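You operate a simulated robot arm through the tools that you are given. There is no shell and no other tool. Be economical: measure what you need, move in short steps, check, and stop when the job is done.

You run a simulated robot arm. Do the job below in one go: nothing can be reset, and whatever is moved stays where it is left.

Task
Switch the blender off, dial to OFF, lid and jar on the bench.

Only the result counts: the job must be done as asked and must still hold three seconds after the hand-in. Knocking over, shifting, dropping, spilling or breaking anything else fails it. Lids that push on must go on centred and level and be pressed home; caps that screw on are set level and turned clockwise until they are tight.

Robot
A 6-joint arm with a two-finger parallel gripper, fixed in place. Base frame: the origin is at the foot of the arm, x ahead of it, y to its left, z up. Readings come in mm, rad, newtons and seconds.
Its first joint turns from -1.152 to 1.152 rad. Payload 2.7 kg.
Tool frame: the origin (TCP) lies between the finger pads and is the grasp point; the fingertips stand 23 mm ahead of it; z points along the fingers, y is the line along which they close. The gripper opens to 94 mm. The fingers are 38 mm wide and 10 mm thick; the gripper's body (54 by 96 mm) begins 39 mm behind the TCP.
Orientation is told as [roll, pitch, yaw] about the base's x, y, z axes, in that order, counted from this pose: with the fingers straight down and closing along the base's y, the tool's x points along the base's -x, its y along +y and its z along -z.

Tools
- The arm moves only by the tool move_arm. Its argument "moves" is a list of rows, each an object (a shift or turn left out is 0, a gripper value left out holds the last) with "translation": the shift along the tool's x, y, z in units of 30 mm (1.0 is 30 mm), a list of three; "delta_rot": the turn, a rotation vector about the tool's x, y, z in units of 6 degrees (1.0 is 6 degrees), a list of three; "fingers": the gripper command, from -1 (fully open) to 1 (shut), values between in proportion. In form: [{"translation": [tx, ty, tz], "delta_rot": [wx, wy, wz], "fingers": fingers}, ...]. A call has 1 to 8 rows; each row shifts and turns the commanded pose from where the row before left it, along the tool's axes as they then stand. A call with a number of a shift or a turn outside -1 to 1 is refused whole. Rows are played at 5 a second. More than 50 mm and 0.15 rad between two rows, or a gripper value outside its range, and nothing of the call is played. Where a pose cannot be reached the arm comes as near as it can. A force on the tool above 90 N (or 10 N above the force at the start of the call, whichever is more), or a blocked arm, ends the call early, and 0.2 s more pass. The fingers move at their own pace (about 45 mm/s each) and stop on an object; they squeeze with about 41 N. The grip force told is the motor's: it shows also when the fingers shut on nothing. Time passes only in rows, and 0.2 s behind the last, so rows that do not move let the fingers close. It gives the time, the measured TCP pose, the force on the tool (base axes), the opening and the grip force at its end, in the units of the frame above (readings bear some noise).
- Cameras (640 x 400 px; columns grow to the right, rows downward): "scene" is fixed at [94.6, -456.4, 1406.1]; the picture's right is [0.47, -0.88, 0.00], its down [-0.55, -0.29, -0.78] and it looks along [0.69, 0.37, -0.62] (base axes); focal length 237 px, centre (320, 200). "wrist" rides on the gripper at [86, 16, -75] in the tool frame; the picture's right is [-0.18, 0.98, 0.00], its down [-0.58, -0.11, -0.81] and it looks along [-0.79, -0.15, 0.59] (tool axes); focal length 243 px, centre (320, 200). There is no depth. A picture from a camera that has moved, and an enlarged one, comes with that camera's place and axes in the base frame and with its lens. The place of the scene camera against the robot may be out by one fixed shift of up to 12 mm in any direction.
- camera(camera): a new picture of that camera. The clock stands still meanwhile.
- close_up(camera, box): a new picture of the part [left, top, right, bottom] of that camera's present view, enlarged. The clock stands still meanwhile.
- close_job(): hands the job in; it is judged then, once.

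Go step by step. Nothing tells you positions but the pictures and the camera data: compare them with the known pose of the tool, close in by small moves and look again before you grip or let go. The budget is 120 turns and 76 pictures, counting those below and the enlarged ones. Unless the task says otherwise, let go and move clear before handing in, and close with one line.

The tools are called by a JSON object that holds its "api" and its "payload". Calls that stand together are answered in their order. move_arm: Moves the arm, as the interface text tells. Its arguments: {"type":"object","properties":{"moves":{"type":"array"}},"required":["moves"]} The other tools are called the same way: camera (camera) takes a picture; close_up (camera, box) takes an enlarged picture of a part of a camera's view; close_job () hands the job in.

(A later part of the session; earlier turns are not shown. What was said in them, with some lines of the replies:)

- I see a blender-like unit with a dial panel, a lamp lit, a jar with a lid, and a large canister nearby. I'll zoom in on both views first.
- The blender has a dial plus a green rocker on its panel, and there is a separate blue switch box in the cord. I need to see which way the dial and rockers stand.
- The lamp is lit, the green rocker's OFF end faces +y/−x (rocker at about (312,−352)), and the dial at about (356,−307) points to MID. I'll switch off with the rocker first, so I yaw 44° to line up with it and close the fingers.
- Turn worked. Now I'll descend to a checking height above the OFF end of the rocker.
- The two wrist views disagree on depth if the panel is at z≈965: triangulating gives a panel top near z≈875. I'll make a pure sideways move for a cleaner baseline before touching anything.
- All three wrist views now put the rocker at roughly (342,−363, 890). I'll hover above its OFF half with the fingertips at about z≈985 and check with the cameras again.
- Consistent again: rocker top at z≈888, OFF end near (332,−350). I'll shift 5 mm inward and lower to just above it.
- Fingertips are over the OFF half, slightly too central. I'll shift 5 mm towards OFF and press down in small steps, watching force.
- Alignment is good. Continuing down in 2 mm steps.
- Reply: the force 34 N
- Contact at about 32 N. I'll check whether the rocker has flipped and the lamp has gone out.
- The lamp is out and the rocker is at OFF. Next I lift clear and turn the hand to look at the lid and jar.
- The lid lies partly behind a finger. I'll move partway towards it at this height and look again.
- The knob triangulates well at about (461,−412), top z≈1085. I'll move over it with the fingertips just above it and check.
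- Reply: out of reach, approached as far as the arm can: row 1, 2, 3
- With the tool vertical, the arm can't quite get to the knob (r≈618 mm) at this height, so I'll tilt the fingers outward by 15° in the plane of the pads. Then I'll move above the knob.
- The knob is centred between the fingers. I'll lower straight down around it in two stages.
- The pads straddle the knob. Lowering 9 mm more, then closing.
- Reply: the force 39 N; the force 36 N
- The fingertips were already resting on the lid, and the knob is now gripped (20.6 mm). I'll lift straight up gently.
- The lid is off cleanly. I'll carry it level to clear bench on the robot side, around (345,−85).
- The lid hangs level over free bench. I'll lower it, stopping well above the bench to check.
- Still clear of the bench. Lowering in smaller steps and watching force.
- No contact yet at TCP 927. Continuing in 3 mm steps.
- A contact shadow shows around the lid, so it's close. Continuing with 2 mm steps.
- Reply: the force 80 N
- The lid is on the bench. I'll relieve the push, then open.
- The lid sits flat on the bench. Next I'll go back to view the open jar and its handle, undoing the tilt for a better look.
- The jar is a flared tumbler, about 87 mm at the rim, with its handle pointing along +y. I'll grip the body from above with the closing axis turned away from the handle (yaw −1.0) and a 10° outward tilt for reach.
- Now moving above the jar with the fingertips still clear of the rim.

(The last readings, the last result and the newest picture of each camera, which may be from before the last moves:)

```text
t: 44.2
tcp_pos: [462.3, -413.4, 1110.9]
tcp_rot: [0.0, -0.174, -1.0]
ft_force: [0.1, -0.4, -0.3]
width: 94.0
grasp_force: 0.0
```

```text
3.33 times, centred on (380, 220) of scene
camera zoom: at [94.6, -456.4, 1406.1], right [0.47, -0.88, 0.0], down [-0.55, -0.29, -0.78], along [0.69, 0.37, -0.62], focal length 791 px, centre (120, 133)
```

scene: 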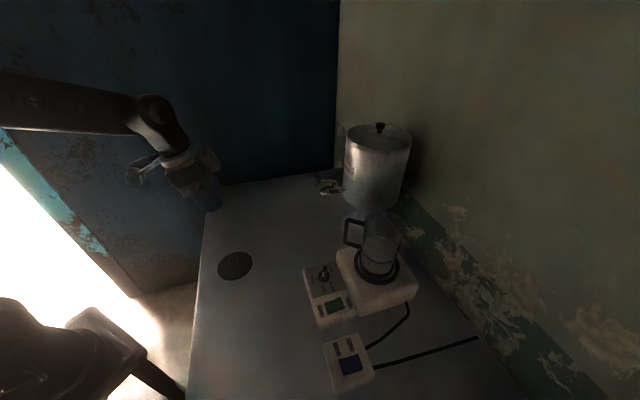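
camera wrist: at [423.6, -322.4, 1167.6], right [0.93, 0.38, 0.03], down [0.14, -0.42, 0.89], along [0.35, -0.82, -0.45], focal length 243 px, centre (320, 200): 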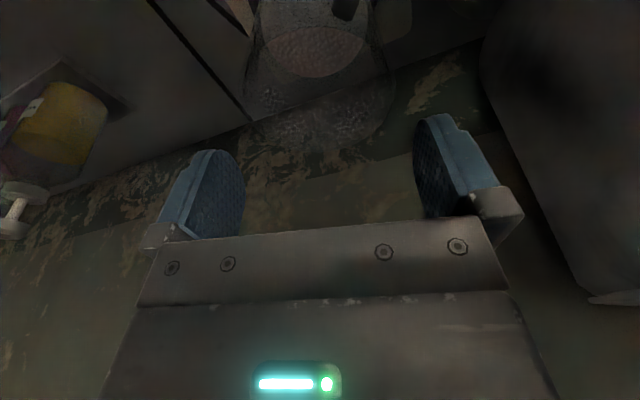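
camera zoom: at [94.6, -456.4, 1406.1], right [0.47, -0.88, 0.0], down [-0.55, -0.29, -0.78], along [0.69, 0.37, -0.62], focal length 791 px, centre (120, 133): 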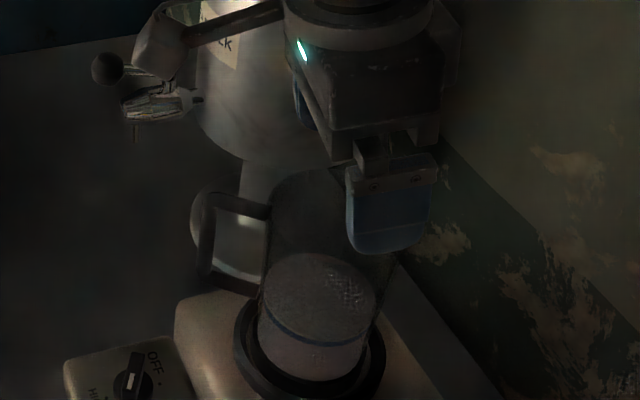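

{"api": "close_up", "payload": {"camera": "wrist", "box": [220, 30, 440, 180]}}

```text
2.67 times, centred on (330, 105) of wrist
camera zoom: at [423.6, -322.4, 1167.6], right [0.93, 0.38, 0.03], down [0.14, -0.42, 0.89], along [0.35, -0.82, -0.45], focal length 647 px, centre (293, 453)
```

zoom: 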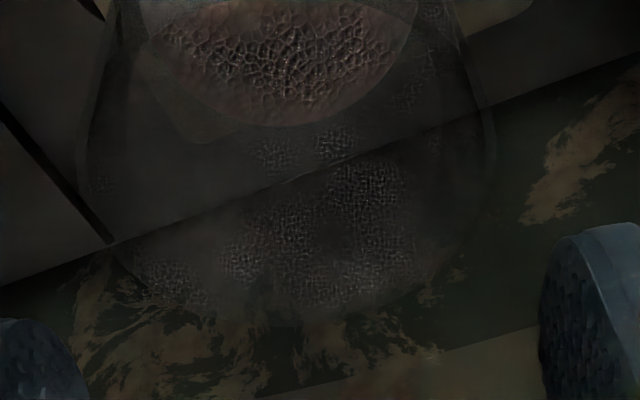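

The jar's rim is centred between the fingers to about 1 mm, with only ~3 mm clearance per side. I'll descend in small steps and watch for contact.

{"api": "move_arm", "payload": {"moves": [{"translation": [0.053, -0.023, 0.295]}, {"translation": [0.053, 0, 0.295]}, {"translation": [0.0234, 0, 0.1313]}, {"translation": [0.0234, 0, 0.1313]}, {"translation": [0, 0, 0]}]}}

{"api": "camera", "payload": {"camera": "wrist"}}

```text
t: 45.4
tcp_pos: [462.4, -414.2, 1084.6]
tcp_rot: [0.001, -0.174, -0.999]
ft_force: [0.1, 0.5, 0.1]
width: 93.7
grasp_force: 0.1
```

```text
32 pictures are left
camera wrist: at [423.6, -323.5, 1141.3], right [0.93, 0.38, 0.03], down [0.14, -0.42, 0.9], along [0.35, -0.82, -0.44], focal length 243 px, centre (320, 200)
```

wrist: 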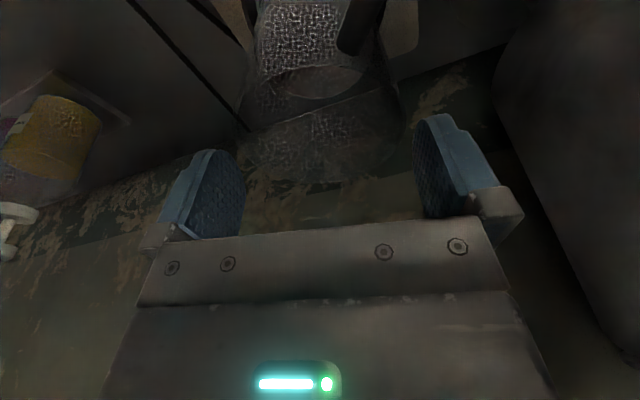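

{"api": "close_up", "payload": {"camera": "wrist", "box": [200, 70, 440, 220]}}

```text
2.67 times, centred on (320, 145) of wrist
camera zoom: at [423.6, -323.5, 1141.3], right [0.93, 0.38, 0.03], down [0.14, -0.42, 0.9], along [0.35, -0.82, -0.44], focal length 647 px, centre (320, 347)
```

zoom: 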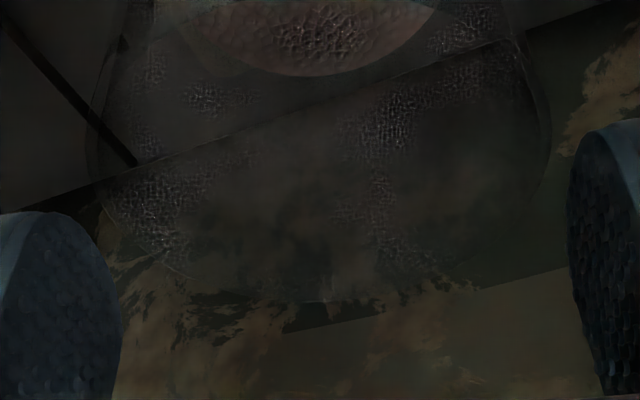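

Centred well. Continuing down in 3 mm steps past the rim.

{"api": "move_arm", "payload": {"moves": [{"translation": [0.0176, 0, 0.0985]}, {"translation": [0.0176, 0, 0.0985]}, {"translation": [0.0176, 0, 0.0985]}, {"translation": [0.0176, 0, 0.0985]}, {"translation": [0, 0, 0]}]}}

{"api": "move_arm", "payload": {"moves": [{"translation": [0.0176, 0, 0.0985]}, {"translation": [0.0176, 0, 0.0985]}, {"translation": [0.0176, 0, 0.0985]}, {"translation": [0, 0, 0]}]}}

{"api": "camera", "payload": {"camera": "wrist"}}

```text
t: 46.6
tcp_pos: [460.9, -415.6, 1072.7]
tcp_rot: [0.002, -0.173, -0.999]
ft_force: [0.8, -0.8, 0.4]
width: 94.0
grasp_force: 0.0
```

```text
t: 47.6
tcp_pos: [461.8, -416.0, 1063.8]
tcp_rot: [0.003, -0.175, -1.0]
ft_force: [0.2, 0.6, 0.5]
width: 94.0
grasp_force: 0.1
```

```text
30 pictures are left
camera wrist: at [423.5, -324.8, 1120.8], right [0.93, 0.38, 0.03], down [0.14, -0.42, 0.9], along [0.35, -0.82, -0.44], focal length 243 px, centre (320, 200)
```

wrist: 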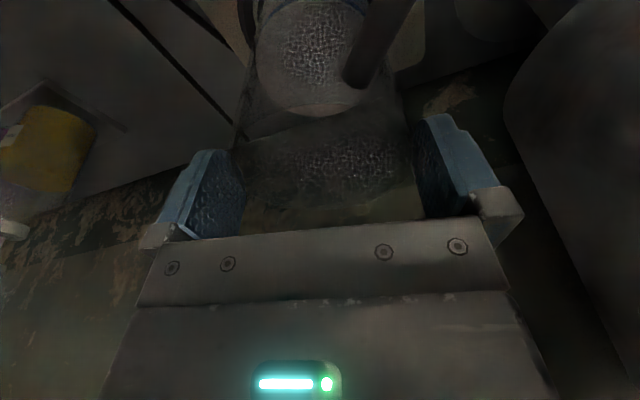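

The rim is inside the fingers with no contact. I'll descend another 25 mm for a deep grip.

{"api": "move_arm", "payload": {"moves": [{"translation": [0.04, 0, 0.164]}, {"translation": [0.035, 0, 0.164]}, {"translation": [0.035, 0, 0.164]}, {"translation": [0.035, 0, 0.164]}, {"translation": [0.0293, 0, 0.164]}, {"translation": [0, 0, 0]}]}}

{"api": "camera", "payload": {"camera": "wrist"}}

{"api": "close_up", "payload": {"camera": "scene", "box": [320, 160, 440, 280]}}

```text
t: 49.0
tcp_pos: [461.3, -413.8, 1038.8]
tcp_rot: [0.003, -0.174, -1.002]
ft_force: [0.5, 0.2, -0.1]
width: 94.2
grasp_force: 0.0
```

```text
29 pictures are left
camera wrist: at [421.9, -323.6, 1096.0], right [0.93, 0.38, 0.03], down [0.14, -0.42, 0.9], along [0.35, -0.82, -0.44], focal length 243 px, centre (320, 200)
```

wrist: 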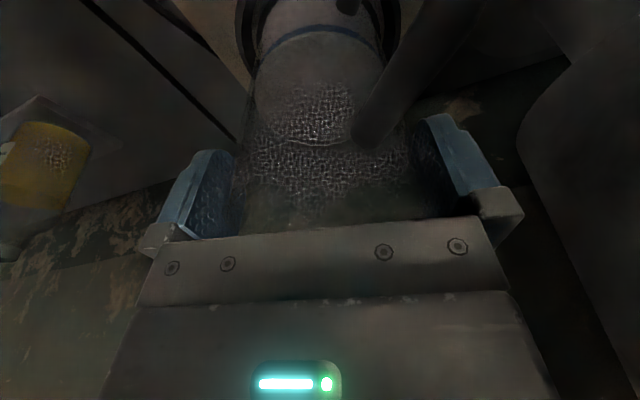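

```text
3.33 times, centred on (380, 220) of scene
camera zoom: at [94.6, -456.4, 1406.1], right [0.47, -0.88, 0.0], down [-0.55, -0.29, -0.78], along [0.69, 0.37, -0.62], focal length 791 px, centre (120, 133)
```

zoom: 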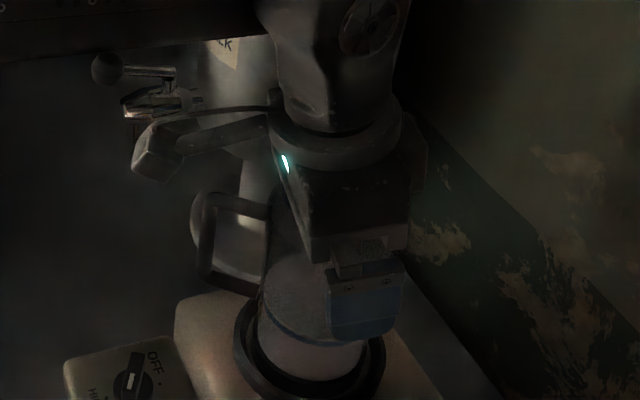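

The fingers straddle the jar, clear of the handle. Closing now.

{"api": "move_arm", "payload": {"moves": [{"fingers": -0.8}, {"fingers": -0.7}, {"fingers": -0.5}, {"fingers": 1}, {"fingers": 1}, {"fingers": 1}]}}

```text
t: 50.4
tcp_pos: [460.8, -415.3, 1040.0]
tcp_rot: [0.001, -0.174, -0.999]
ft_force: [1.0, 1.1, 0.5]
width: 84.0
grasp_force: 40.2
```

Gripped at 84 mm with little side force. Lifting slowly.

{"api": "move_arm", "payload": {"moves": [{"translation": [-0.0176, 0, -0.0985]}, {"translation": [-0.0176, 0, -0.0985]}, {"translation": [-0.0293, 0, -0.164]}, {"translation": [-0.0293, 0, -0.164]}, {"translation": [0, 0, 0]}]}}

{"api": "close_up", "payload": {"camera": "scene", "box": [320, 160, 440, 280]}}

```text
t: 51.6
tcp_pos: [460.3, -413.1, 1056.4]
tcp_rot: [-0.001, -0.174, -1.001]
ft_force: [0.6, 1.3, -2.9]
width: 84.2
grasp_force: 41.2
```

```text
3.33 times, centred on (380, 220) of scene
camera zoom: at [94.6, -456.4, 1406.1], right [0.47, -0.88, 0.0], down [-0.55, -0.29, -0.78], along [0.69, 0.37, -0.62], focal length 791 px, centre (120, 133)
```

zoom: 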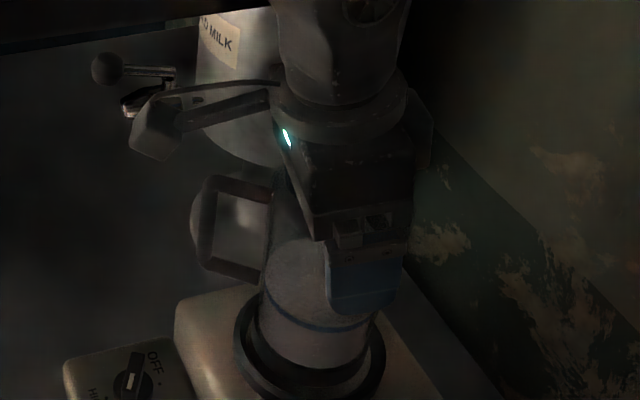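

The jar comes free, about 0.3 kg. I'll lift another 55 mm to clear the ring and base.

{"api": "move_arm", "payload": {"moves": [{"translation": [-0.0585, 0, -0.328]}, {"translation": [-0.0585, 0, -0.328]}, {"translation": [-0.0585, 0, -0.328]}, {"translation": [-0.0585, 0, -0.328]}, {"translation": [-0.0585, 0, -0.328]}, {"translation": [0, 0, 0]}]}}

{"api": "camera", "payload": {"camera": "scene"}}

```text
t: 53.0
tcp_pos: [460.8, -414.6, 1105.2]
tcp_rot: [-0.001, -0.176, -1.0]
ft_force: [0.5, -0.9, -3.7]
width: 84.3
grasp_force: 41.2
```

```text
26 pictures are left
```

scene: 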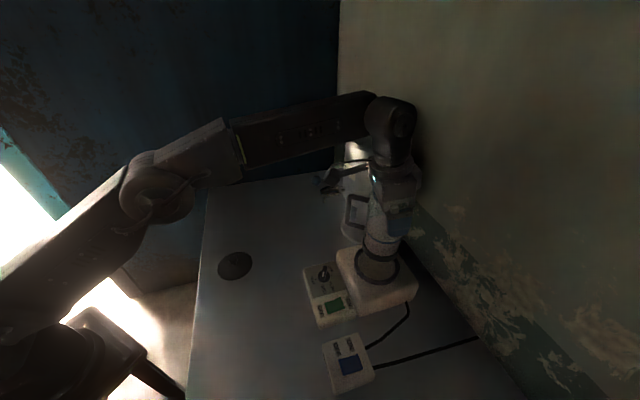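

The jar is well clear. I'll carry it slowly and level to free bench near (430,−150).

{"api": "move_arm", "payload": {"moves": [{"translation": [0.25, 0.12, -0.044]}, {"translation": [0.491, 0.243, -0.0875]}, {"translation": [0.491, 0.243, -0.0875]}, {"translation": [0.491, 0.243, -0.0875]}, {"translation": [0.491, 0.243, -0.0875]}, {"translation": [0.491, 0.243, -0.0875]}, {"translation": [0.491, 0.243, -0.0875]}, {"translation": [0.491, 0.243, -0.0875]}]}}

{"api": "move_arm", "payload": {"moves": [{"translation": [0.491, 0.243, -0.0875]}, {"translation": [0.491, 0.243, -0.0875]}, {"translation": [0.491, 0.243, -0.0875]}, {"translation": [0.491, 0.243, -0.0875]}, {"translation": [0.491, 0.243, -0.0875]}, {"translation": [0.491, 0.243, -0.0875]}, {"translation": [0.491, 0.243, -0.0875]}, {"translation": [0.491, 0.243, -0.0875]}]}}

{"api": "move_arm", "payload": {"moves": [{"translation": [0.25, 0.12, -0.044]}, {"translation": [0, 0, 0]}]}}

{"api": "camera", "payload": {"camera": "scene"}}

{"api": "camera", "payload": {"camera": "wrist"}}

```text
t: 54.8
tcp_pos: [447.1, -288.9, 1105.5]
tcp_rot: [0.0, -0.174, -1.002]
ft_force: [0.1, 0.4, -4.0]
width: 84.1
grasp_force: 41.1
```

```text
t: 56.6
tcp_pos: [431.6, -157.0, 1105.5]
tcp_rot: [0.001, -0.175, -1.002]
ft_force: [0.0, -0.5, -3.6]
width: 84.2
grasp_force: 40.5
```

```text
t: 57.2
tcp_pos: [430.9, -149.2, 1105.0]
tcp_rot: [0.0, -0.175, -0.999]
ft_force: [0.9, 0.1, -3.0]
width: 84.4
grasp_force: 41.1
```

```text
25 pictures are left
```

scene: 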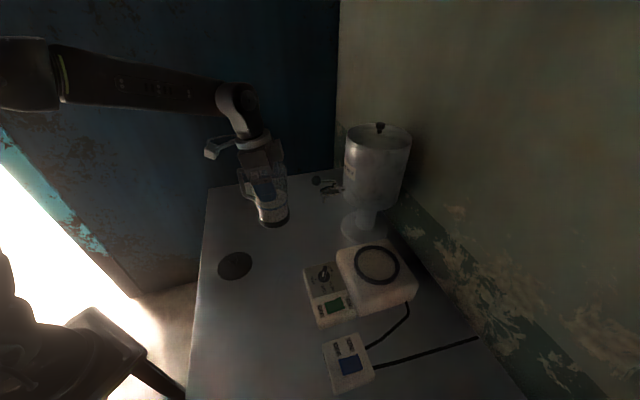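

```text
24 pictures are left
camera wrist: at [392.1, -58.5, 1162.3], right [0.93, 0.38, 0.03], down [0.14, -0.42, 0.89], along [0.35, -0.82, -0.45], focal length 243 px, centre (320, 200)
```

wrist: 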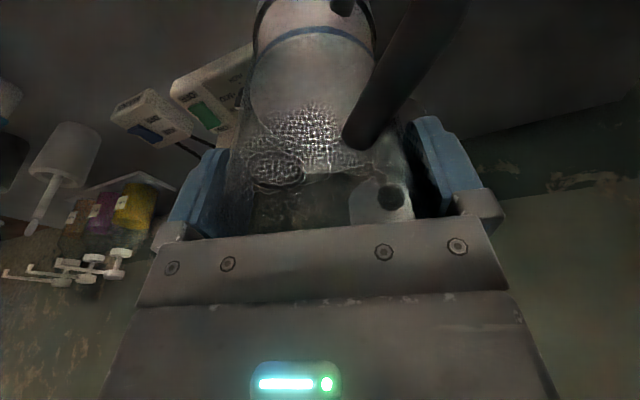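

The jar is over free bench. Lowering 70 mm, then checking.

{"api": "move_arm", "payload": {"moves": [{"translation": [0.0585, 0, 0.328]}, {"translation": [0.0585, 0, 0.328]}, {"translation": [0.0585, 0, 0.328]}, {"translation": [0.0585, 0, 0.328]}, {"translation": [0.0585, 0, 0.328]}, {"translation": [0.0585, 0, 0.328]}, {"translation": [0.0585, 0, 0.328]}, {"translation": [0, 0, 0]}]}}

{"api": "close_up", "payload": {"camera": "scene", "box": [200, 170, 340, 300]}}

```text
t: 59.0
tcp_pos: [430.6, -151.0, 1035.2]
tcp_rot: [0.001, -0.175, -1.0]
ft_force: [-0.5, -0.1, -3.2]
width: 84.3
grasp_force: 41.0
```

```text
3.08 times, centred on (270, 235) of scene
camera zoom: at [94.6, -456.4, 1406.1], right [0.47, -0.88, 0.0], down [-0.55, -0.29, -0.78], along [0.69, 0.37, -0.62], focal length 730 px, centre (474, 92)
```

zoom: 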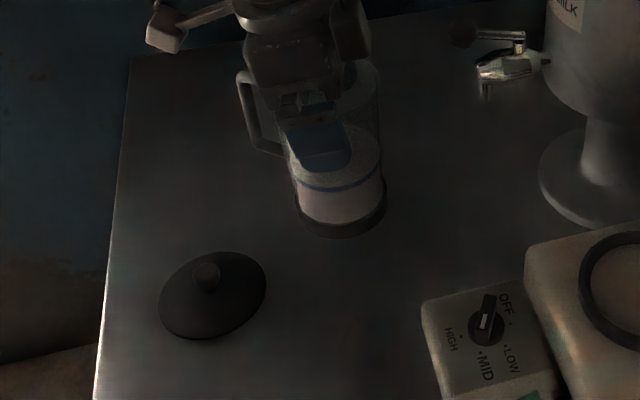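

Still roughly 40 mm above the bench. Lowering on in smaller steps.

{"api": "move_arm", "payload": {"moves": [{"translation": [0.0293, 0, 0.164]}, {"translation": [0.0293, 0, 0.164]}, {"translation": [0.0293, 0, 0.164]}, {"translation": [0.0293, 0, 0.164]}, {"translation": [0.0293, 0, 0.164]}, {"translation": [0, 0, 0]}]}}

{"api": "move_arm", "payload": {"moves": [{"translation": [0.0176, 0, 0.0985]}, {"translation": [0.0176, 0, 0.0985]}, {"translation": [0, 0, 0]}]}}

{"api": "close_up", "payload": {"camera": "scene", "box": [200, 170, 340, 300]}}

```text
t: 60.4
tcp_pos: [430.4, -149.9, 1011.7]
tcp_rot: [0.002, -0.174, -1.0]
ft_force: [-1.5, 0.4, -2.3]
width: 84.1
grasp_force: 41.3
```

```text
t: 61.2
tcp_pos: [428.5, -151.2, 1004.1]
tcp_rot: [0.0, -0.175, -1.0]
ft_force: [-1.2, 0.1, -2.4]
width: 84.2
grasp_force: 40.9
```

```text
3.08 times, centred on (270, 235) of scene
camera zoom: at [94.6, -456.4, 1406.1], right [0.47, -0.88, 0.0], down [-0.55, -0.29, -0.78], along [0.69, 0.37, -0.62], focal length 730 px, centre (474, 92)
```

zoom: 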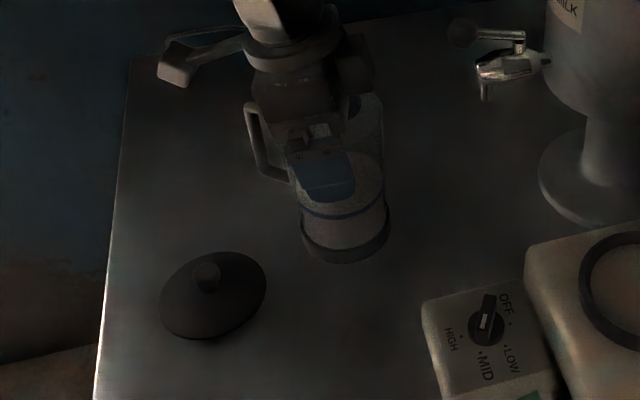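

{"api": "move_arm", "payload": {"moves": [{"translation": [0.0117, 0, 0.0656]}, {"translation": [0.0117, 0, 0.0656]}, {"translation": [0.0117, 0, 0.0656]}, {"translation": [0, 0, 0]}]}}

{"api": "move_arm", "payload": {"moves": [{"translation": [0.0117, 0, 0.0656]}, {"translation": [0.0117, 0, 0.0656]}, {"translation": [0, 0, 0]}]}}

```text
t: 62.2
tcp_pos: [428.6, -151.0, 998.5]
tcp_rot: [-0.001, -0.174, -1.001]
ft_force: [-0.7, 0.7, -3.5]
width: 84.1
grasp_force: 41.1
```

```text
t: 63.0
tcp_pos: [429.6, -150.2, 993.5]
tcp_rot: [-0.001, -0.176, -1.0]
ft_force: [-0.1, 0.2, -2.5]
width: 84.3
grasp_force: 40.9
```

No contact yet at TCP 993. Continuing in 2 mm steps.

{"api": "move_arm", "payload": {"moves": [{"translation": [0.0117, 0, 0.0656]}, {"translation": [0.0117, 0, 0.0656]}, {"translation": [0, 0, 0]}]}}

{"api": "move_arm", "payload": {"moves": [{"translation": [0.0117, 0, 0.0656]}, {"translation": [0.0117, 0, 0.0656]}, {"translation": [0, 0, 0]}]}}

{"api": "close_up", "payload": {"camera": "scene", "box": [240, 200, 320, 270]}}

```text
t: 63.8
tcp_pos: [430.2, -148.7, 990.4]
tcp_rot: [0.003, -0.176, -1.001]
ft_force: [-0.6, 0.1, -4.3]
width: 84.5
grasp_force: 40.3
```

```text
t: 64.6
tcp_pos: [429.4, -149.0, 984.1]
tcp_rot: [0.001, -0.173, -1.001]
ft_force: [-0.2, 0.0, -3.1]
width: 83.9
grasp_force: 40.5
```

```text
5.71 times, centred on (280, 235) of scene
camera zoom: at [94.6, -456.4, 1406.1], right [0.47, -0.88, 0.0], down [-0.55, -0.29, -0.78], along [0.69, 0.37, -0.62], focal length 1356 px, centre (549, 0)
```

zoom: 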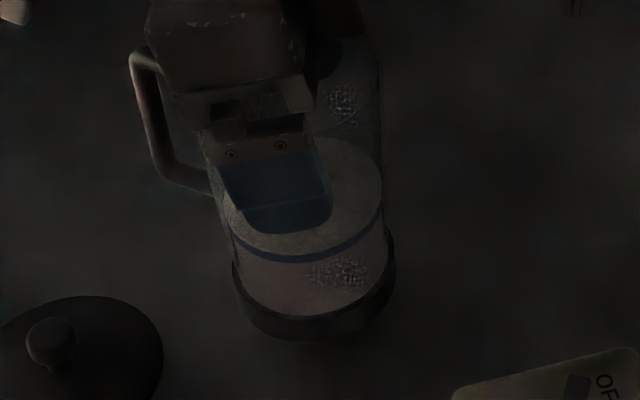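

{"api": "move_arm", "payload": {"moves": [{"translation": [0.0117, 0, 0.0656]}, {"translation": [0.0117, 0, 0.0656]}, {"translation": [0, 0, 0]}]}}

{"api": "move_arm", "payload": {"moves": [{"translation": [0.0117, 0, 0.0656]}, {"translation": [0.0117, 0, 0.0656]}, {"translation": [0, 0, 0]}]}}

```text
t: 65.4
tcp_pos: [430.2, -148.9, 981.3]
tcp_rot: [-0.002, -0.173, -0.999]
ft_force: [0.1, -0.1, -2.6]
width: 84.0
grasp_force: 41.3
```

```text
t: 66.2
tcp_pos: [430.0, -150.0, 978.2]
tcp_rot: [-0.002, -0.173, -1.0]
ft_force: [0.8, 0.7, -2.9]
width: 84.3
grasp_force: 41.2
```

{"api": "move_arm", "payload": {"moves": [{"translation": [0.0117, 0, 0.0656]}, {"translation": [0.0117, 0, 0.0656]}, {"translation": [0, 0, 0]}]}}

{"api": "move_arm", "payload": {"moves": [{"translation": [0.0117, 0, 0.0656]}, {"translation": [0.0117, 0, 0.0656]}, {"translation": [0, 0, 0]}]}}

```text
t: 67.0
tcp_pos: [429.5, -148.6, 974.9]
tcp_rot: [0.0, -0.175, -1.001]
ft_force: [0.2, 0.6, -4.1]
width: 84.1
grasp_force: 41.1
```

```text
t: 67.8
tcp_pos: [430.1, -149.1, 969.0]
tcp_rot: [0.001, -0.174, -0.999]
ft_force: [-0.6, 0.2, -3.6]
width: 84.3
grasp_force: 41.4
```

Still no contact at 969; I'll check the gap visually before going further.

{"api": "close_up", "payload": {"camera": "scene", "box": [240, 200, 320, 270]}}

{"api": "camera", "payload": {"camera": "wrist"}}

```text
5.71 times, centred on (280, 235) of scene
camera zoom: at [94.6, -456.4, 1406.1], right [0.47, -0.88, 0.0], down [-0.55, -0.29, -0.78], along [0.69, 0.37, -0.62], focal length 1356 px, centre (549, 0)
```

zoom: 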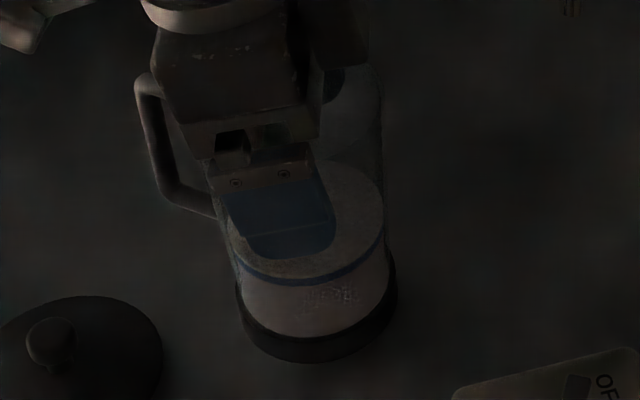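

```text
19 pictures are left
camera wrist: at [390.8, -58.6, 1026.1], right [0.93, 0.38, 0.03], down [0.14, -0.42, 0.9], along [0.35, -0.82, -0.44], focal length 243 px, centre (320, 200)
```

wrist: 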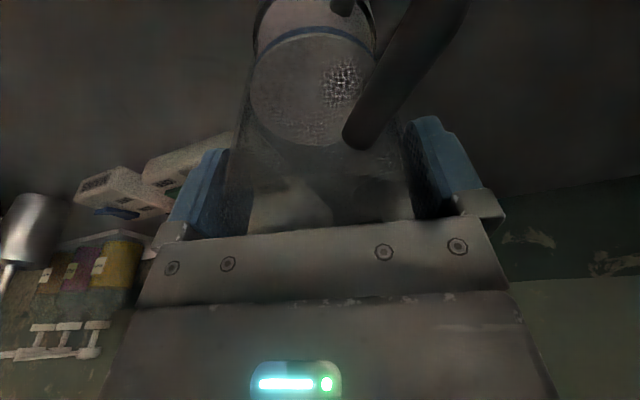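

It's still being lowered and held steady. Continuing.

{"api": "move_arm", "payload": {"moves": [{"translation": [0.0117, 0, 0.0656]}, {"translation": [0.0117, 0, 0.0656]}, {"translation": [0, 0, 0]}]}}

{"api": "move_arm", "payload": {"moves": [{"translation": [0.0117, 0, 0.0656]}, {"translation": [0.0117, 0, 0.0656]}, {"translation": [0, 0, 0]}]}}

{"api": "move_arm", "payload": {"moves": [{"translation": [0.0117, 0, 0.0656]}, {"translation": [0.0117, 0, 0.0656]}, {"translation": [0, 0, 0]}]}}

```text
t: 68.6
tcp_pos: [430.8, -148.8, 965.5]
tcp_rot: [0.0, -0.174, -1.001]
ft_force: [-0.3, 0.4, -2.8]
width: 84.0
grasp_force: 40.8
```

```text
t: 69.4
tcp_pos: [430.5, -150.1, 963.8]
tcp_rot: [0.006, -0.179, -1.0]
ft_force: [-2.3, 6.4, 22.3]
width: 84.2
grasp_force: 40.8
```

```text
t: 70.2
tcp_pos: [430.0, -148.3, 958.5]
tcp_rot: [0.002, -0.177, -1.001]
ft_force: [5.6, -2.0, 21.4]
width: 84.3
grasp_force: 41.1
```

The jar is standing on the bench. I'll ease off and open the fingers.

{"api": "move_arm", "payload": {"moves": [{"translation": [-0.006, 0, -0.033]}, {"fingers": 0.0, "translation": [0, 0, 0]}, {"fingers": -0.9}, {"fingers": -1}, {"fingers": -1}, {"fingers": -1}]}}

{"api": "close_up", "payload": {"camera": "wrist", "box": [200, 0, 440, 240]}}

```text
t: 71.6
tcp_pos: [429.3, -149.0, 957.4]
tcp_rot: [0.0, -0.177, -1.0]
ft_force: [-0.6, -0.3, 0.1]
width: 93.9
grasp_force: 0.1
```

```text
1.67 times, centred on (320, 120) of wrist
camera zoom: at [390.8, -57.8, 1015.5], right [0.93, 0.38, 0.03], down [0.14, -0.42, 0.89], along [0.35, -0.82, -0.45], focal length 404 px, centre (320, 333)
```

zoom: 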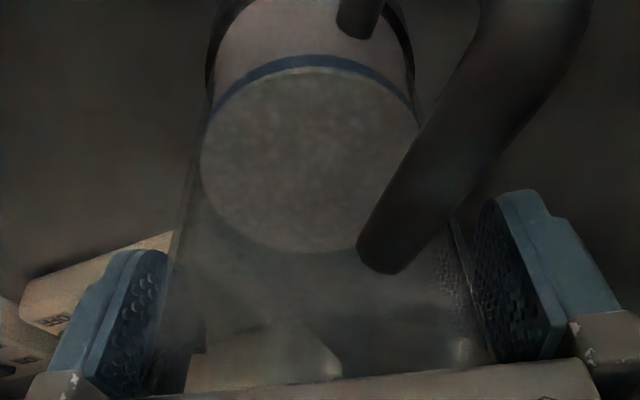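

Released and roughly centred. Raising straight up, slowly at first.

{"api": "move_arm", "payload": {"moves": [{"translation": [-0.0293, 0, -0.164]}, {"translation": [-0.0293, 0, -0.164]}, {"translation": [-0.0293, 0, -0.164]}, {"translation": [-0.0293, 0, -0.164]}, {"translation": [0, 0, 0]}]}}

{"api": "move_arm", "payload": {"moves": [{"translation": [-0.0293, 0, -0.164]}, {"translation": [-0.0293, 0, -0.164]}, {"translation": [-0.0293, 0, -0.164]}, {"translation": [-0.0293, 0, -0.164]}, {"translation": [-0.0293, 0, -0.164]}, {"translation": [-0.0293, 0, -0.164]}, {"translation": [-0.0293, 0, -0.164]}, {"translation": [-0.0293, 0, -0.164]}]}}

{"api": "move_arm", "payload": {"moves": [{"translation": [-0.1755, 0, -0.9845]}, {"translation": [-0.1755, 0, -0.9845]}, {"translation": [-0.1755, 0, -0.9845]}, {"translation": [0, 0, 0]}]}}

{"api": "camera", "payload": {"camera": "scene"}}

```text
t: 72.8
tcp_pos: [430.5, -149.2, 977.9]
tcp_rot: [0.002, -0.173, -1.0]
ft_force: [-0.2, -0.7, 0.3]
width: 94.0
grasp_force: 0.1
```

```text
t: 74.6
tcp_pos: [429.4, -149.4, 1017.2]
tcp_rot: [0.001, -0.175, -1.001]
ft_force: [0.4, -0.6, 0.0]
width: 94.1
grasp_force: 0.1
```

```text
t: 75.6
tcp_pos: [430.0, -151.3, 1106.8]
tcp_rot: [0.0, -0.175, -1.001]
ft_force: [-1.0, 0.2, 0.9]
width: 93.6
grasp_force: 0.1
```

```text
17 pictures are left
```

scene: 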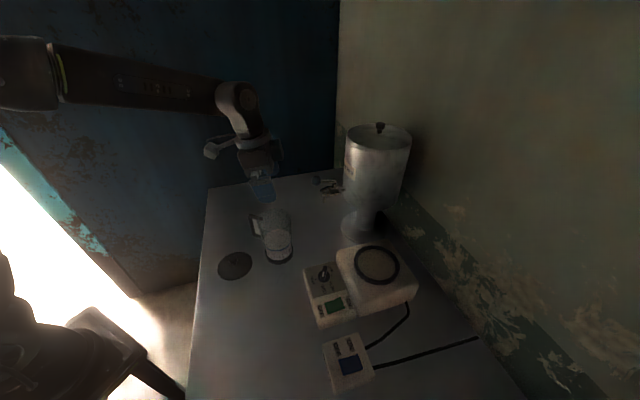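

The jar stands upright on the bench, next to the lid. Now the dial: I'll square the hand up, yaw to 12° along the pointer bar and go above it.

{"api": "move_arm", "payload": {"moves": [{"delta_rot": [0, 0.84, 0]}, {"delta_rot": [0, 0.83, 0]}, {"delta_rot": [0, 0, -1], "fingers": -0.1}, {"delta_rot": [0, 0, -1]}, {"delta_rot": [0, 0, -1]}, {"delta_rot": [0, 0, -1]}, {"delta_rot": [0, 0, -1]}, {"delta_rot": [0, 0, -1]}]}}

{"api": "move_arm", "payload": {"moves": [{"delta_rot": [0, 0, -1]}, {"delta_rot": [0, 0, -1]}, {"delta_rot": [0, 0, -1]}, {"delta_rot": [0, 0, -1]}, {"delta_rot": [0, 0, -1]}, {"delta_rot": [0, 0, -0.55]}, {"translation": [0, 0, 0]}]}}

{"api": "move_arm", "payload": {"moves": [{"translation": [0.427, -0.98, 0]}, {"translation": [0.427, -0.98, 0]}, {"translation": [0.427, -0.98, 0]}, {"translation": [0.427, -0.98, 0]}, {"translation": [0.427, -0.98, 0]}, {"translation": [0, 0, 0.9]}, {"translation": [0, 0, 0.9]}, {"translation": [0, 0, 0]}]}}

{"api": "close_up", "payload": {"camera": "wrist", "box": [220, 0, 440, 160]}}

```text
t: 77.4
tcp_pos: [428.8, -150.3, 1108.0]
tcp_rot: [0.0, -0.001, -0.37]
ft_force: [-0.1, -0.3, -0.7]
width: 51.7
grasp_force: 0.1
```

```text
t: 79.0
tcp_pos: [431.0, -149.7, 1108.2]
tcp_rot: [0.001, 0.001, 0.209]
ft_force: [0.0, 0.4, 0.1]
width: 51.7
grasp_force: 0.0
```

```text
t: 80.8
tcp_pos: [399.6, -308.4, 1056.2]
tcp_rot: [-0.001, -0.001, 0.21]
ft_force: [-0.4, -0.2, 0.8]
width: 51.7
grasp_force: 0.0
```

```text
2.50 times, centred on (330, 80) of wrist
camera zoom: at [311.9, -310.8, 1128.6], right [-0.02, 1.0, 0.0], down [0.59, 0.01, 0.81], along [0.81, 0.02, -0.59], focal length 606 px, centre (295, 500)
```

zoom: 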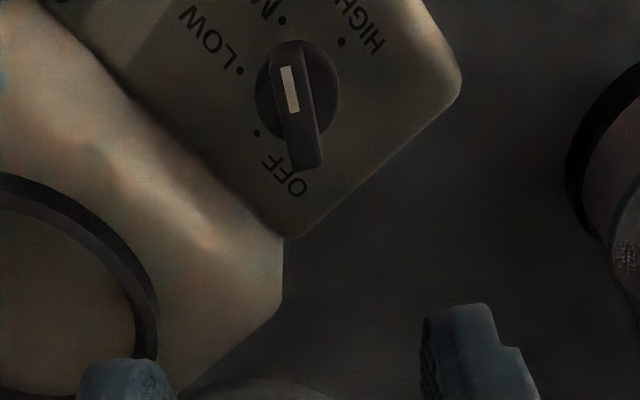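

The pointer clearly faces MID, with 60° steps, so OFF is 120° counter-clockwise. The dial axis is at (398.6,−307.4). I'll align to the bar, narrow the fingers and descend.

{"api": "move_arm", "payload": {"moves": [{"delta_rot": [0, 0, -0.5], "translation": [0.026, 0.04, 0], "fingers": 0.36}, {"translation": [0, 0, 0.9]}, {"translation": [0, 0, 0.9]}, {"translation": [0, 0, 0.9]}, {"translation": [0, 0, 0.8]}, {"translation": [0, 0, 0.4]}, {"translation": [0, 0, 0]}]}}

{"api": "camera", "payload": {"camera": "wrist"}}

{"api": "close_up", "payload": {"camera": "scene", "box": [280, 230, 380, 310]}}

```text
t: 82.4
tcp_pos: [396.3, -307.6, 936.5]
tcp_rot: [-0.001, 0.0, 0.263]
ft_force: [-0.1, 0.1, -0.1]
width: 30.0
grasp_force: 0.0
```

```text
15 pictures are left
camera wrist: at [309.1, -314.4, 1010.3], right [-0.08, 1.0, 0.0], down [0.59, 0.04, 0.81], along [0.8, 0.06, -0.59], focal length 243 px, centre (320, 200)
```

wrist: 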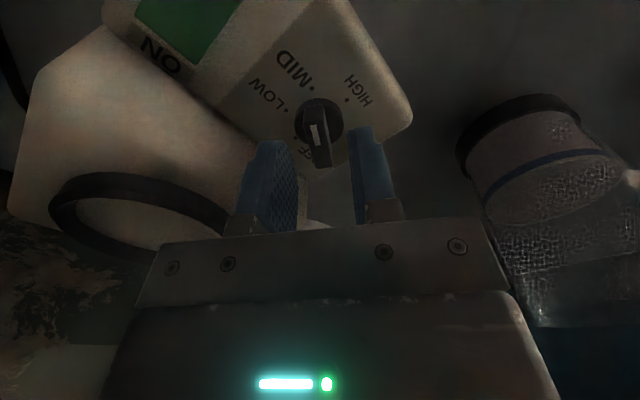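

```text
5.00 times, centred on (330, 270) of scene
camera zoom: at [94.6, -456.4, 1406.1], right [0.47, -0.88, 0.0], down [-0.55, -0.29, -0.78], along [0.69, 0.37, -0.62], focal length 1187 px, centre (270, -150)
```

zoom: 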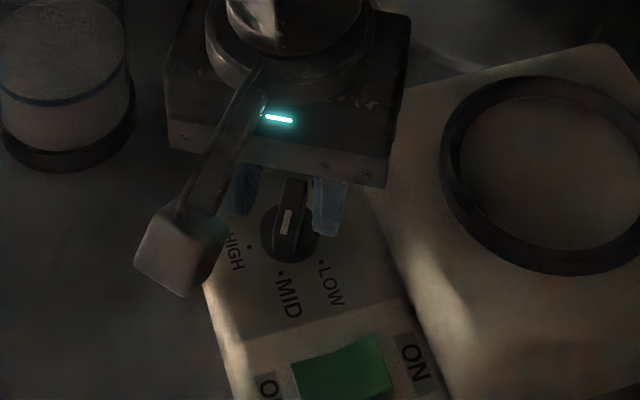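

Fingers straddle the pointer bar. Descending gently to just above the dial's skirt.

{"api": "move_arm", "payload": {"moves": [{"translation": [-0.04, 0, 0.167]}, {"translation": [0, 0, 0.167]}, {"translation": [0, 0, 0.1]}, {"translation": [0, 0, 0.067]}, {"translation": [0, 0, 0]}]}}

{"api": "close_up", "payload": {"camera": "wrist", "box": [230, 60, 420, 220]}}

```text
t: 83.6
tcp_pos: [397.2, -305.5, 920.1]
tcp_rot: [0.001, -0.001, 0.261]
ft_force: [0.5, 0.2, 0.3]
width: 30.2
grasp_force: 0.1
```

```text
2.50 times, centred on (325, 140) of wrist
camera zoom: at [309.6, -312.2, 994.3], right [-0.08, 1.0, 0.0], down [0.59, 0.04, 0.81], along [0.8, 0.06, -0.59], focal length 606 px, centre (308, 350)
```

zoom: 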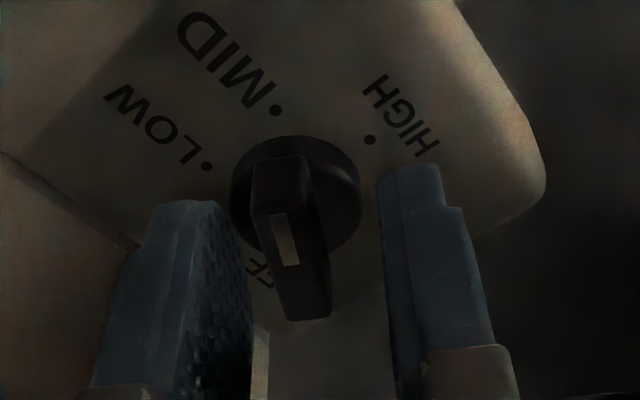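

The bar sits about 3 mm to −y of centre. I'll correct that, lower 3 mm and close gently.

{"api": "move_arm", "payload": {"moves": [{"translation": [0, -0.095, 0]}, {"translation": [0, 0, 0.06]}, {"translation": [0, 0, 0.04]}, {"translation": [0, 0, 0]}]}}

{"api": "move_arm", "payload": {"moves": [{"fingers": 0.5}, {"fingers": 0.6}, {"fingers": 1}, {"fingers": 1}, {"fingers": 1}]}}

{"api": "close_up", "payload": {"camera": "wrist", "box": [230, 60, 420, 220]}}

```text
t: 84.6
tcp_pos: [398.9, -309.2, 918.2]
tcp_rot: [-0.002, -0.002, 0.262]
ft_force: [0.4, -0.6, 0.3]
width: 29.9
grasp_force: 0.0
```

```text
t: 85.8
tcp_pos: [397.5, -307.9, 917.7]
tcp_rot: [0.005, 0.0, 0.261]
ft_force: [-4.1, 14.2, 3.7]
width: 10.8
grasp_force: 45.4
```

```text
2.50 times, centred on (325, 140) of wrist
camera zoom: at [310.7, -315.3, 991.4], right [-0.08, 1.0, 0.0], down [0.59, 0.04, 0.81], along [0.8, 0.06, -0.59], focal length 606 px, centre (308, 350)
```

zoom: 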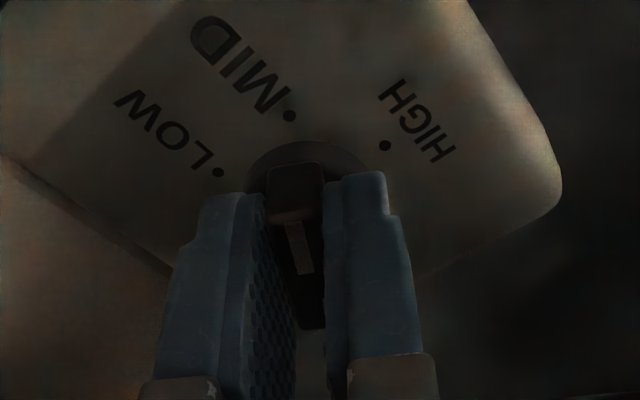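

Gripped on the bar with 14 N side load. I'll relieve that by 1 mm and start turning counter-clockwise.

{"api": "move_arm", "payload": {"moves": [{"translation": [0, 0.035, 0]}, {"delta_rot": [0, 0, -0.5]}, {"delta_rot": [0, 0, -0.5]}, {"delta_rot": [0, 0, -1]}, {"translation": [0, 0, 0]}]}}

```text
t: 87.0
tcp_pos: [398.4, -308.5, 919.0]
tcp_rot: [-0.002, -0.001, 0.471]
ft_force: [2.3, -3.5, 0.2]
width: 10.8
grasp_force: 45.5
```

The turn is smooth and side forces are small. Continuing 48°, which reaches LOW.

{"api": "move_arm", "payload": {"moves": [{"delta_rot": [0, 0, -1]}, {"delta_rot": [0, 0, -1]}, {"delta_rot": [0, 0, -1]}, {"delta_rot": [0, 0, -1]}, {"delta_rot": [0, 0, -1]}, {"delta_rot": [0, 0, -1]}, {"delta_rot": [0, 0, -1]}, {"delta_rot": [0, 0, -1]}]}}

{"api": "close_up", "payload": {"camera": "wrist", "box": [230, 60, 420, 220]}}

```text
t: 88.8
tcp_pos: [398.6, -308.5, 918.7]
tcp_rot: [-0.005, 0.005, 1.311]
ft_force: [13.1, -33.3, -13.7]
width: 11.0
grasp_force: 45.4
```

```text
2.50 times, centred on (325, 140) of wrist
camera zoom: at [361.4, -388.0, 991.7], right [-0.9, 0.43, -0.01], down [0.25, 0.54, 0.81], along [0.35, 0.73, -0.59], focal length 606 px, centre (308, 350)
```

zoom: 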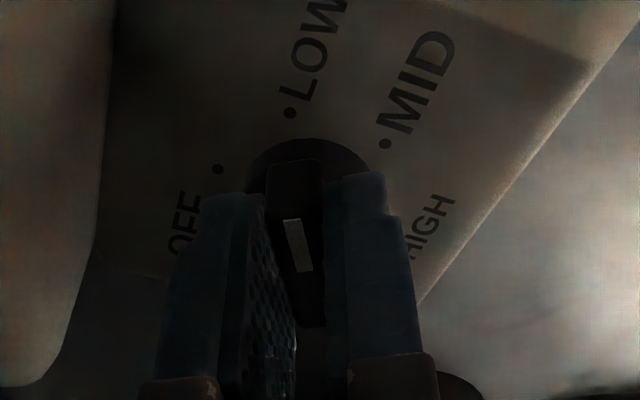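

Pointer is at LOW. There's 33 N of side load from a slight grip offset, so I'll ease along tool x and read again.

{"api": "move_arm", "payload": {"moves": [{"translation": [0.05, 0, 0]}, {"translation": [0, 0, 0]}]}}

```text
t: 89.4
tcp_pos: [399.6, -309.8, 918.8]
tcp_rot: [-0.009, 0.001, 1.312]
ft_force: [19.2, -14.5, -7.7]
width: 10.6
grasp_force: 45.0
```

{"api": "move_arm", "payload": {"moves": [{"translation": [0.02, -0.04, 0]}, {"translation": [0, 0, 0]}]}}

{"api": "move_arm", "payload": {"moves": [{"delta_rot": [0, 0, -1]}, {"delta_rot": [0, 0, -1]}, {"delta_rot": [0, 0, -1]}, {"delta_rot": [0, 0, -1]}, {"translation": [0, 0, 0]}]}}

```text
t: 90.0
tcp_pos: [399.0, -308.8, 919.6]
tcp_rot: [-0.002, -0.002, 1.309]
ft_force: [14.9, 3.1, 1.0]
width: 10.6
grasp_force: 44.9
```

```text
t: 91.2
tcp_pos: [399.0, -308.6, 917.9]
tcp_rot: [0.0, -0.002, 1.73]
ft_force: [18.4, 8.5, 4.2]
width: 11.1
grasp_force: 45.0
```

Turning on for the remaining 36° to OFF.

{"api": "move_arm", "payload": {"moves": [{"translation": [0, -0.03, 0]}, {"delta_rot": [0, 0, -1]}, {"delta_rot": [0, 0, -1]}, {"delta_rot": [0, 0, -1]}, {"delta_rot": [0, 0, -1]}, {"translation": [0, 0, 0]}]}}

{"api": "move_arm", "payload": {"moves": [{"delta_rot": [0, 0, -1]}, {"delta_rot": [0, 0, -1]}, {"translation": [0, 0, 0]}]}}

{"api": "close_up", "payload": {"camera": "wrist", "box": [230, 60, 420, 220]}}

```text
t: 92.6
tcp_pos: [399.4, -309.0, 918.5]
tcp_rot: [0.001, 0.0, 2.148]
ft_force: [8.3, 21.3, 12.9]
width: 11.0
grasp_force: 45.0
```

```text
t: 93.4
tcp_pos: [400.2, -307.7, 918.9]
tcp_rot: [0.001, -0.003, 2.357]
ft_force: [6.0, 20.0, 8.4]
width: 10.6
grasp_force: 44.9
```

```text
2.50 times, centred on (325, 140) of wrist
camera zoom: at [450.4, -381.3, 991.4], right [-0.82, -0.57, 0.0], down [-0.33, 0.49, 0.81], along [-0.46, 0.67, -0.59], focal length 606 px, centre (308, 350)
```

zoom: 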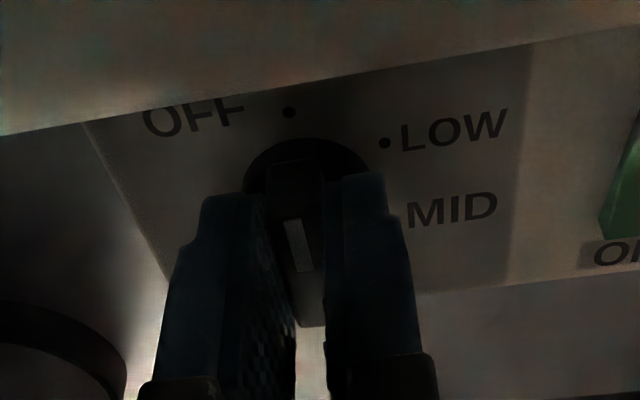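

The pointer now faces the OFF dot just as it did LOW. I'll relieve the load, open and lift straight up.

{"api": "move_arm", "payload": {"moves": [{"translation": [-0.015, -0.03, 0]}, {"fingers": 0.7}, {"fingers": 0.4}, {"fingers": 0.36}, {"translation": [0, 0, 0]}]}}

{"api": "move_arm", "payload": {"moves": [{"translation": [0, 0, -0.3]}, {"translation": [0, 0, -0.6]}, {"translation": [0, 0, -1]}, {"translation": [0, 0, -1]}, {"translation": [0, 0, -1]}, {"translation": [0, 0, -1]}, {"translation": [0, 0, -1]}, {"translation": [0, 0, 0]}]}}

{"api": "move_arm", "payload": {"moves": [{"translation": [-1, 0, 0]}, {"translation": [-1, 0, 0]}, {"translation": [-1, 0, 0]}, {"translation": [-1, 0, 0]}, {"translation": [0, 0, 0]}]}}

{"api": "camera", "payload": {"camera": "scene"}}

{"api": "close_up", "payload": {"camera": "scene", "box": [300, 250, 380, 330]}}

```text
t: 94.6
tcp_pos: [400.4, -308.7, 917.8]
tcp_rot: [-0.002, 0.0, 2.357]
ft_force: [0.4, -0.5, -0.2]
width: 29.9
grasp_force: 0.1
```

```text
t: 96.4
tcp_pos: [398.4, -307.7, 1096.8]
tcp_rot: [0.001, -0.001, 2.355]
ft_force: [-0.1, 1.1, 0.4]
width: 30.0
grasp_force: 0.2
```

```text
t: 97.6
tcp_pos: [313.9, -225.3, 1097.9]
tcp_rot: [-0.002, -0.001, 2.355]
ft_force: [-0.9, 0.3, 0.0]
width: 30.1
grasp_force: 0.1
```

```text
9 pictures are left
```

scene: 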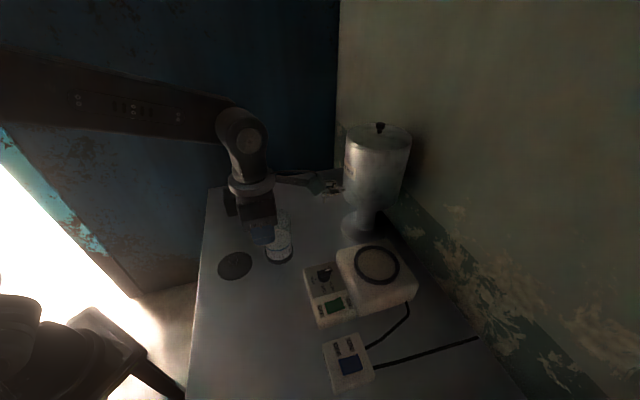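

```text
5.00 times, centred on (340, 290) of scene
camera zoom: at [94.6, -456.4, 1406.1], right [0.47, -0.88, 0.0], down [-0.55, -0.29, -0.78], along [0.69, 0.37, -0.62], focal length 1187 px, centre (220, -250)
```

zoom: 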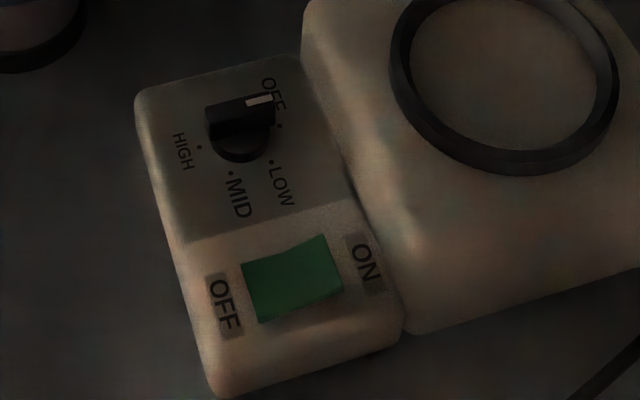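

The lamp is out, the rocker is at OFF, the dial mark lines up with the OFF dot, and the lid and jar stand on the bench. The hand is clear, so I'm handing in.

{"api": "close_job", "payload": {}}

```text
The job is handed in.
```

The blender is switched off, its dial is at OFF, the lid and jar are both on the bench, and the job is handed in.
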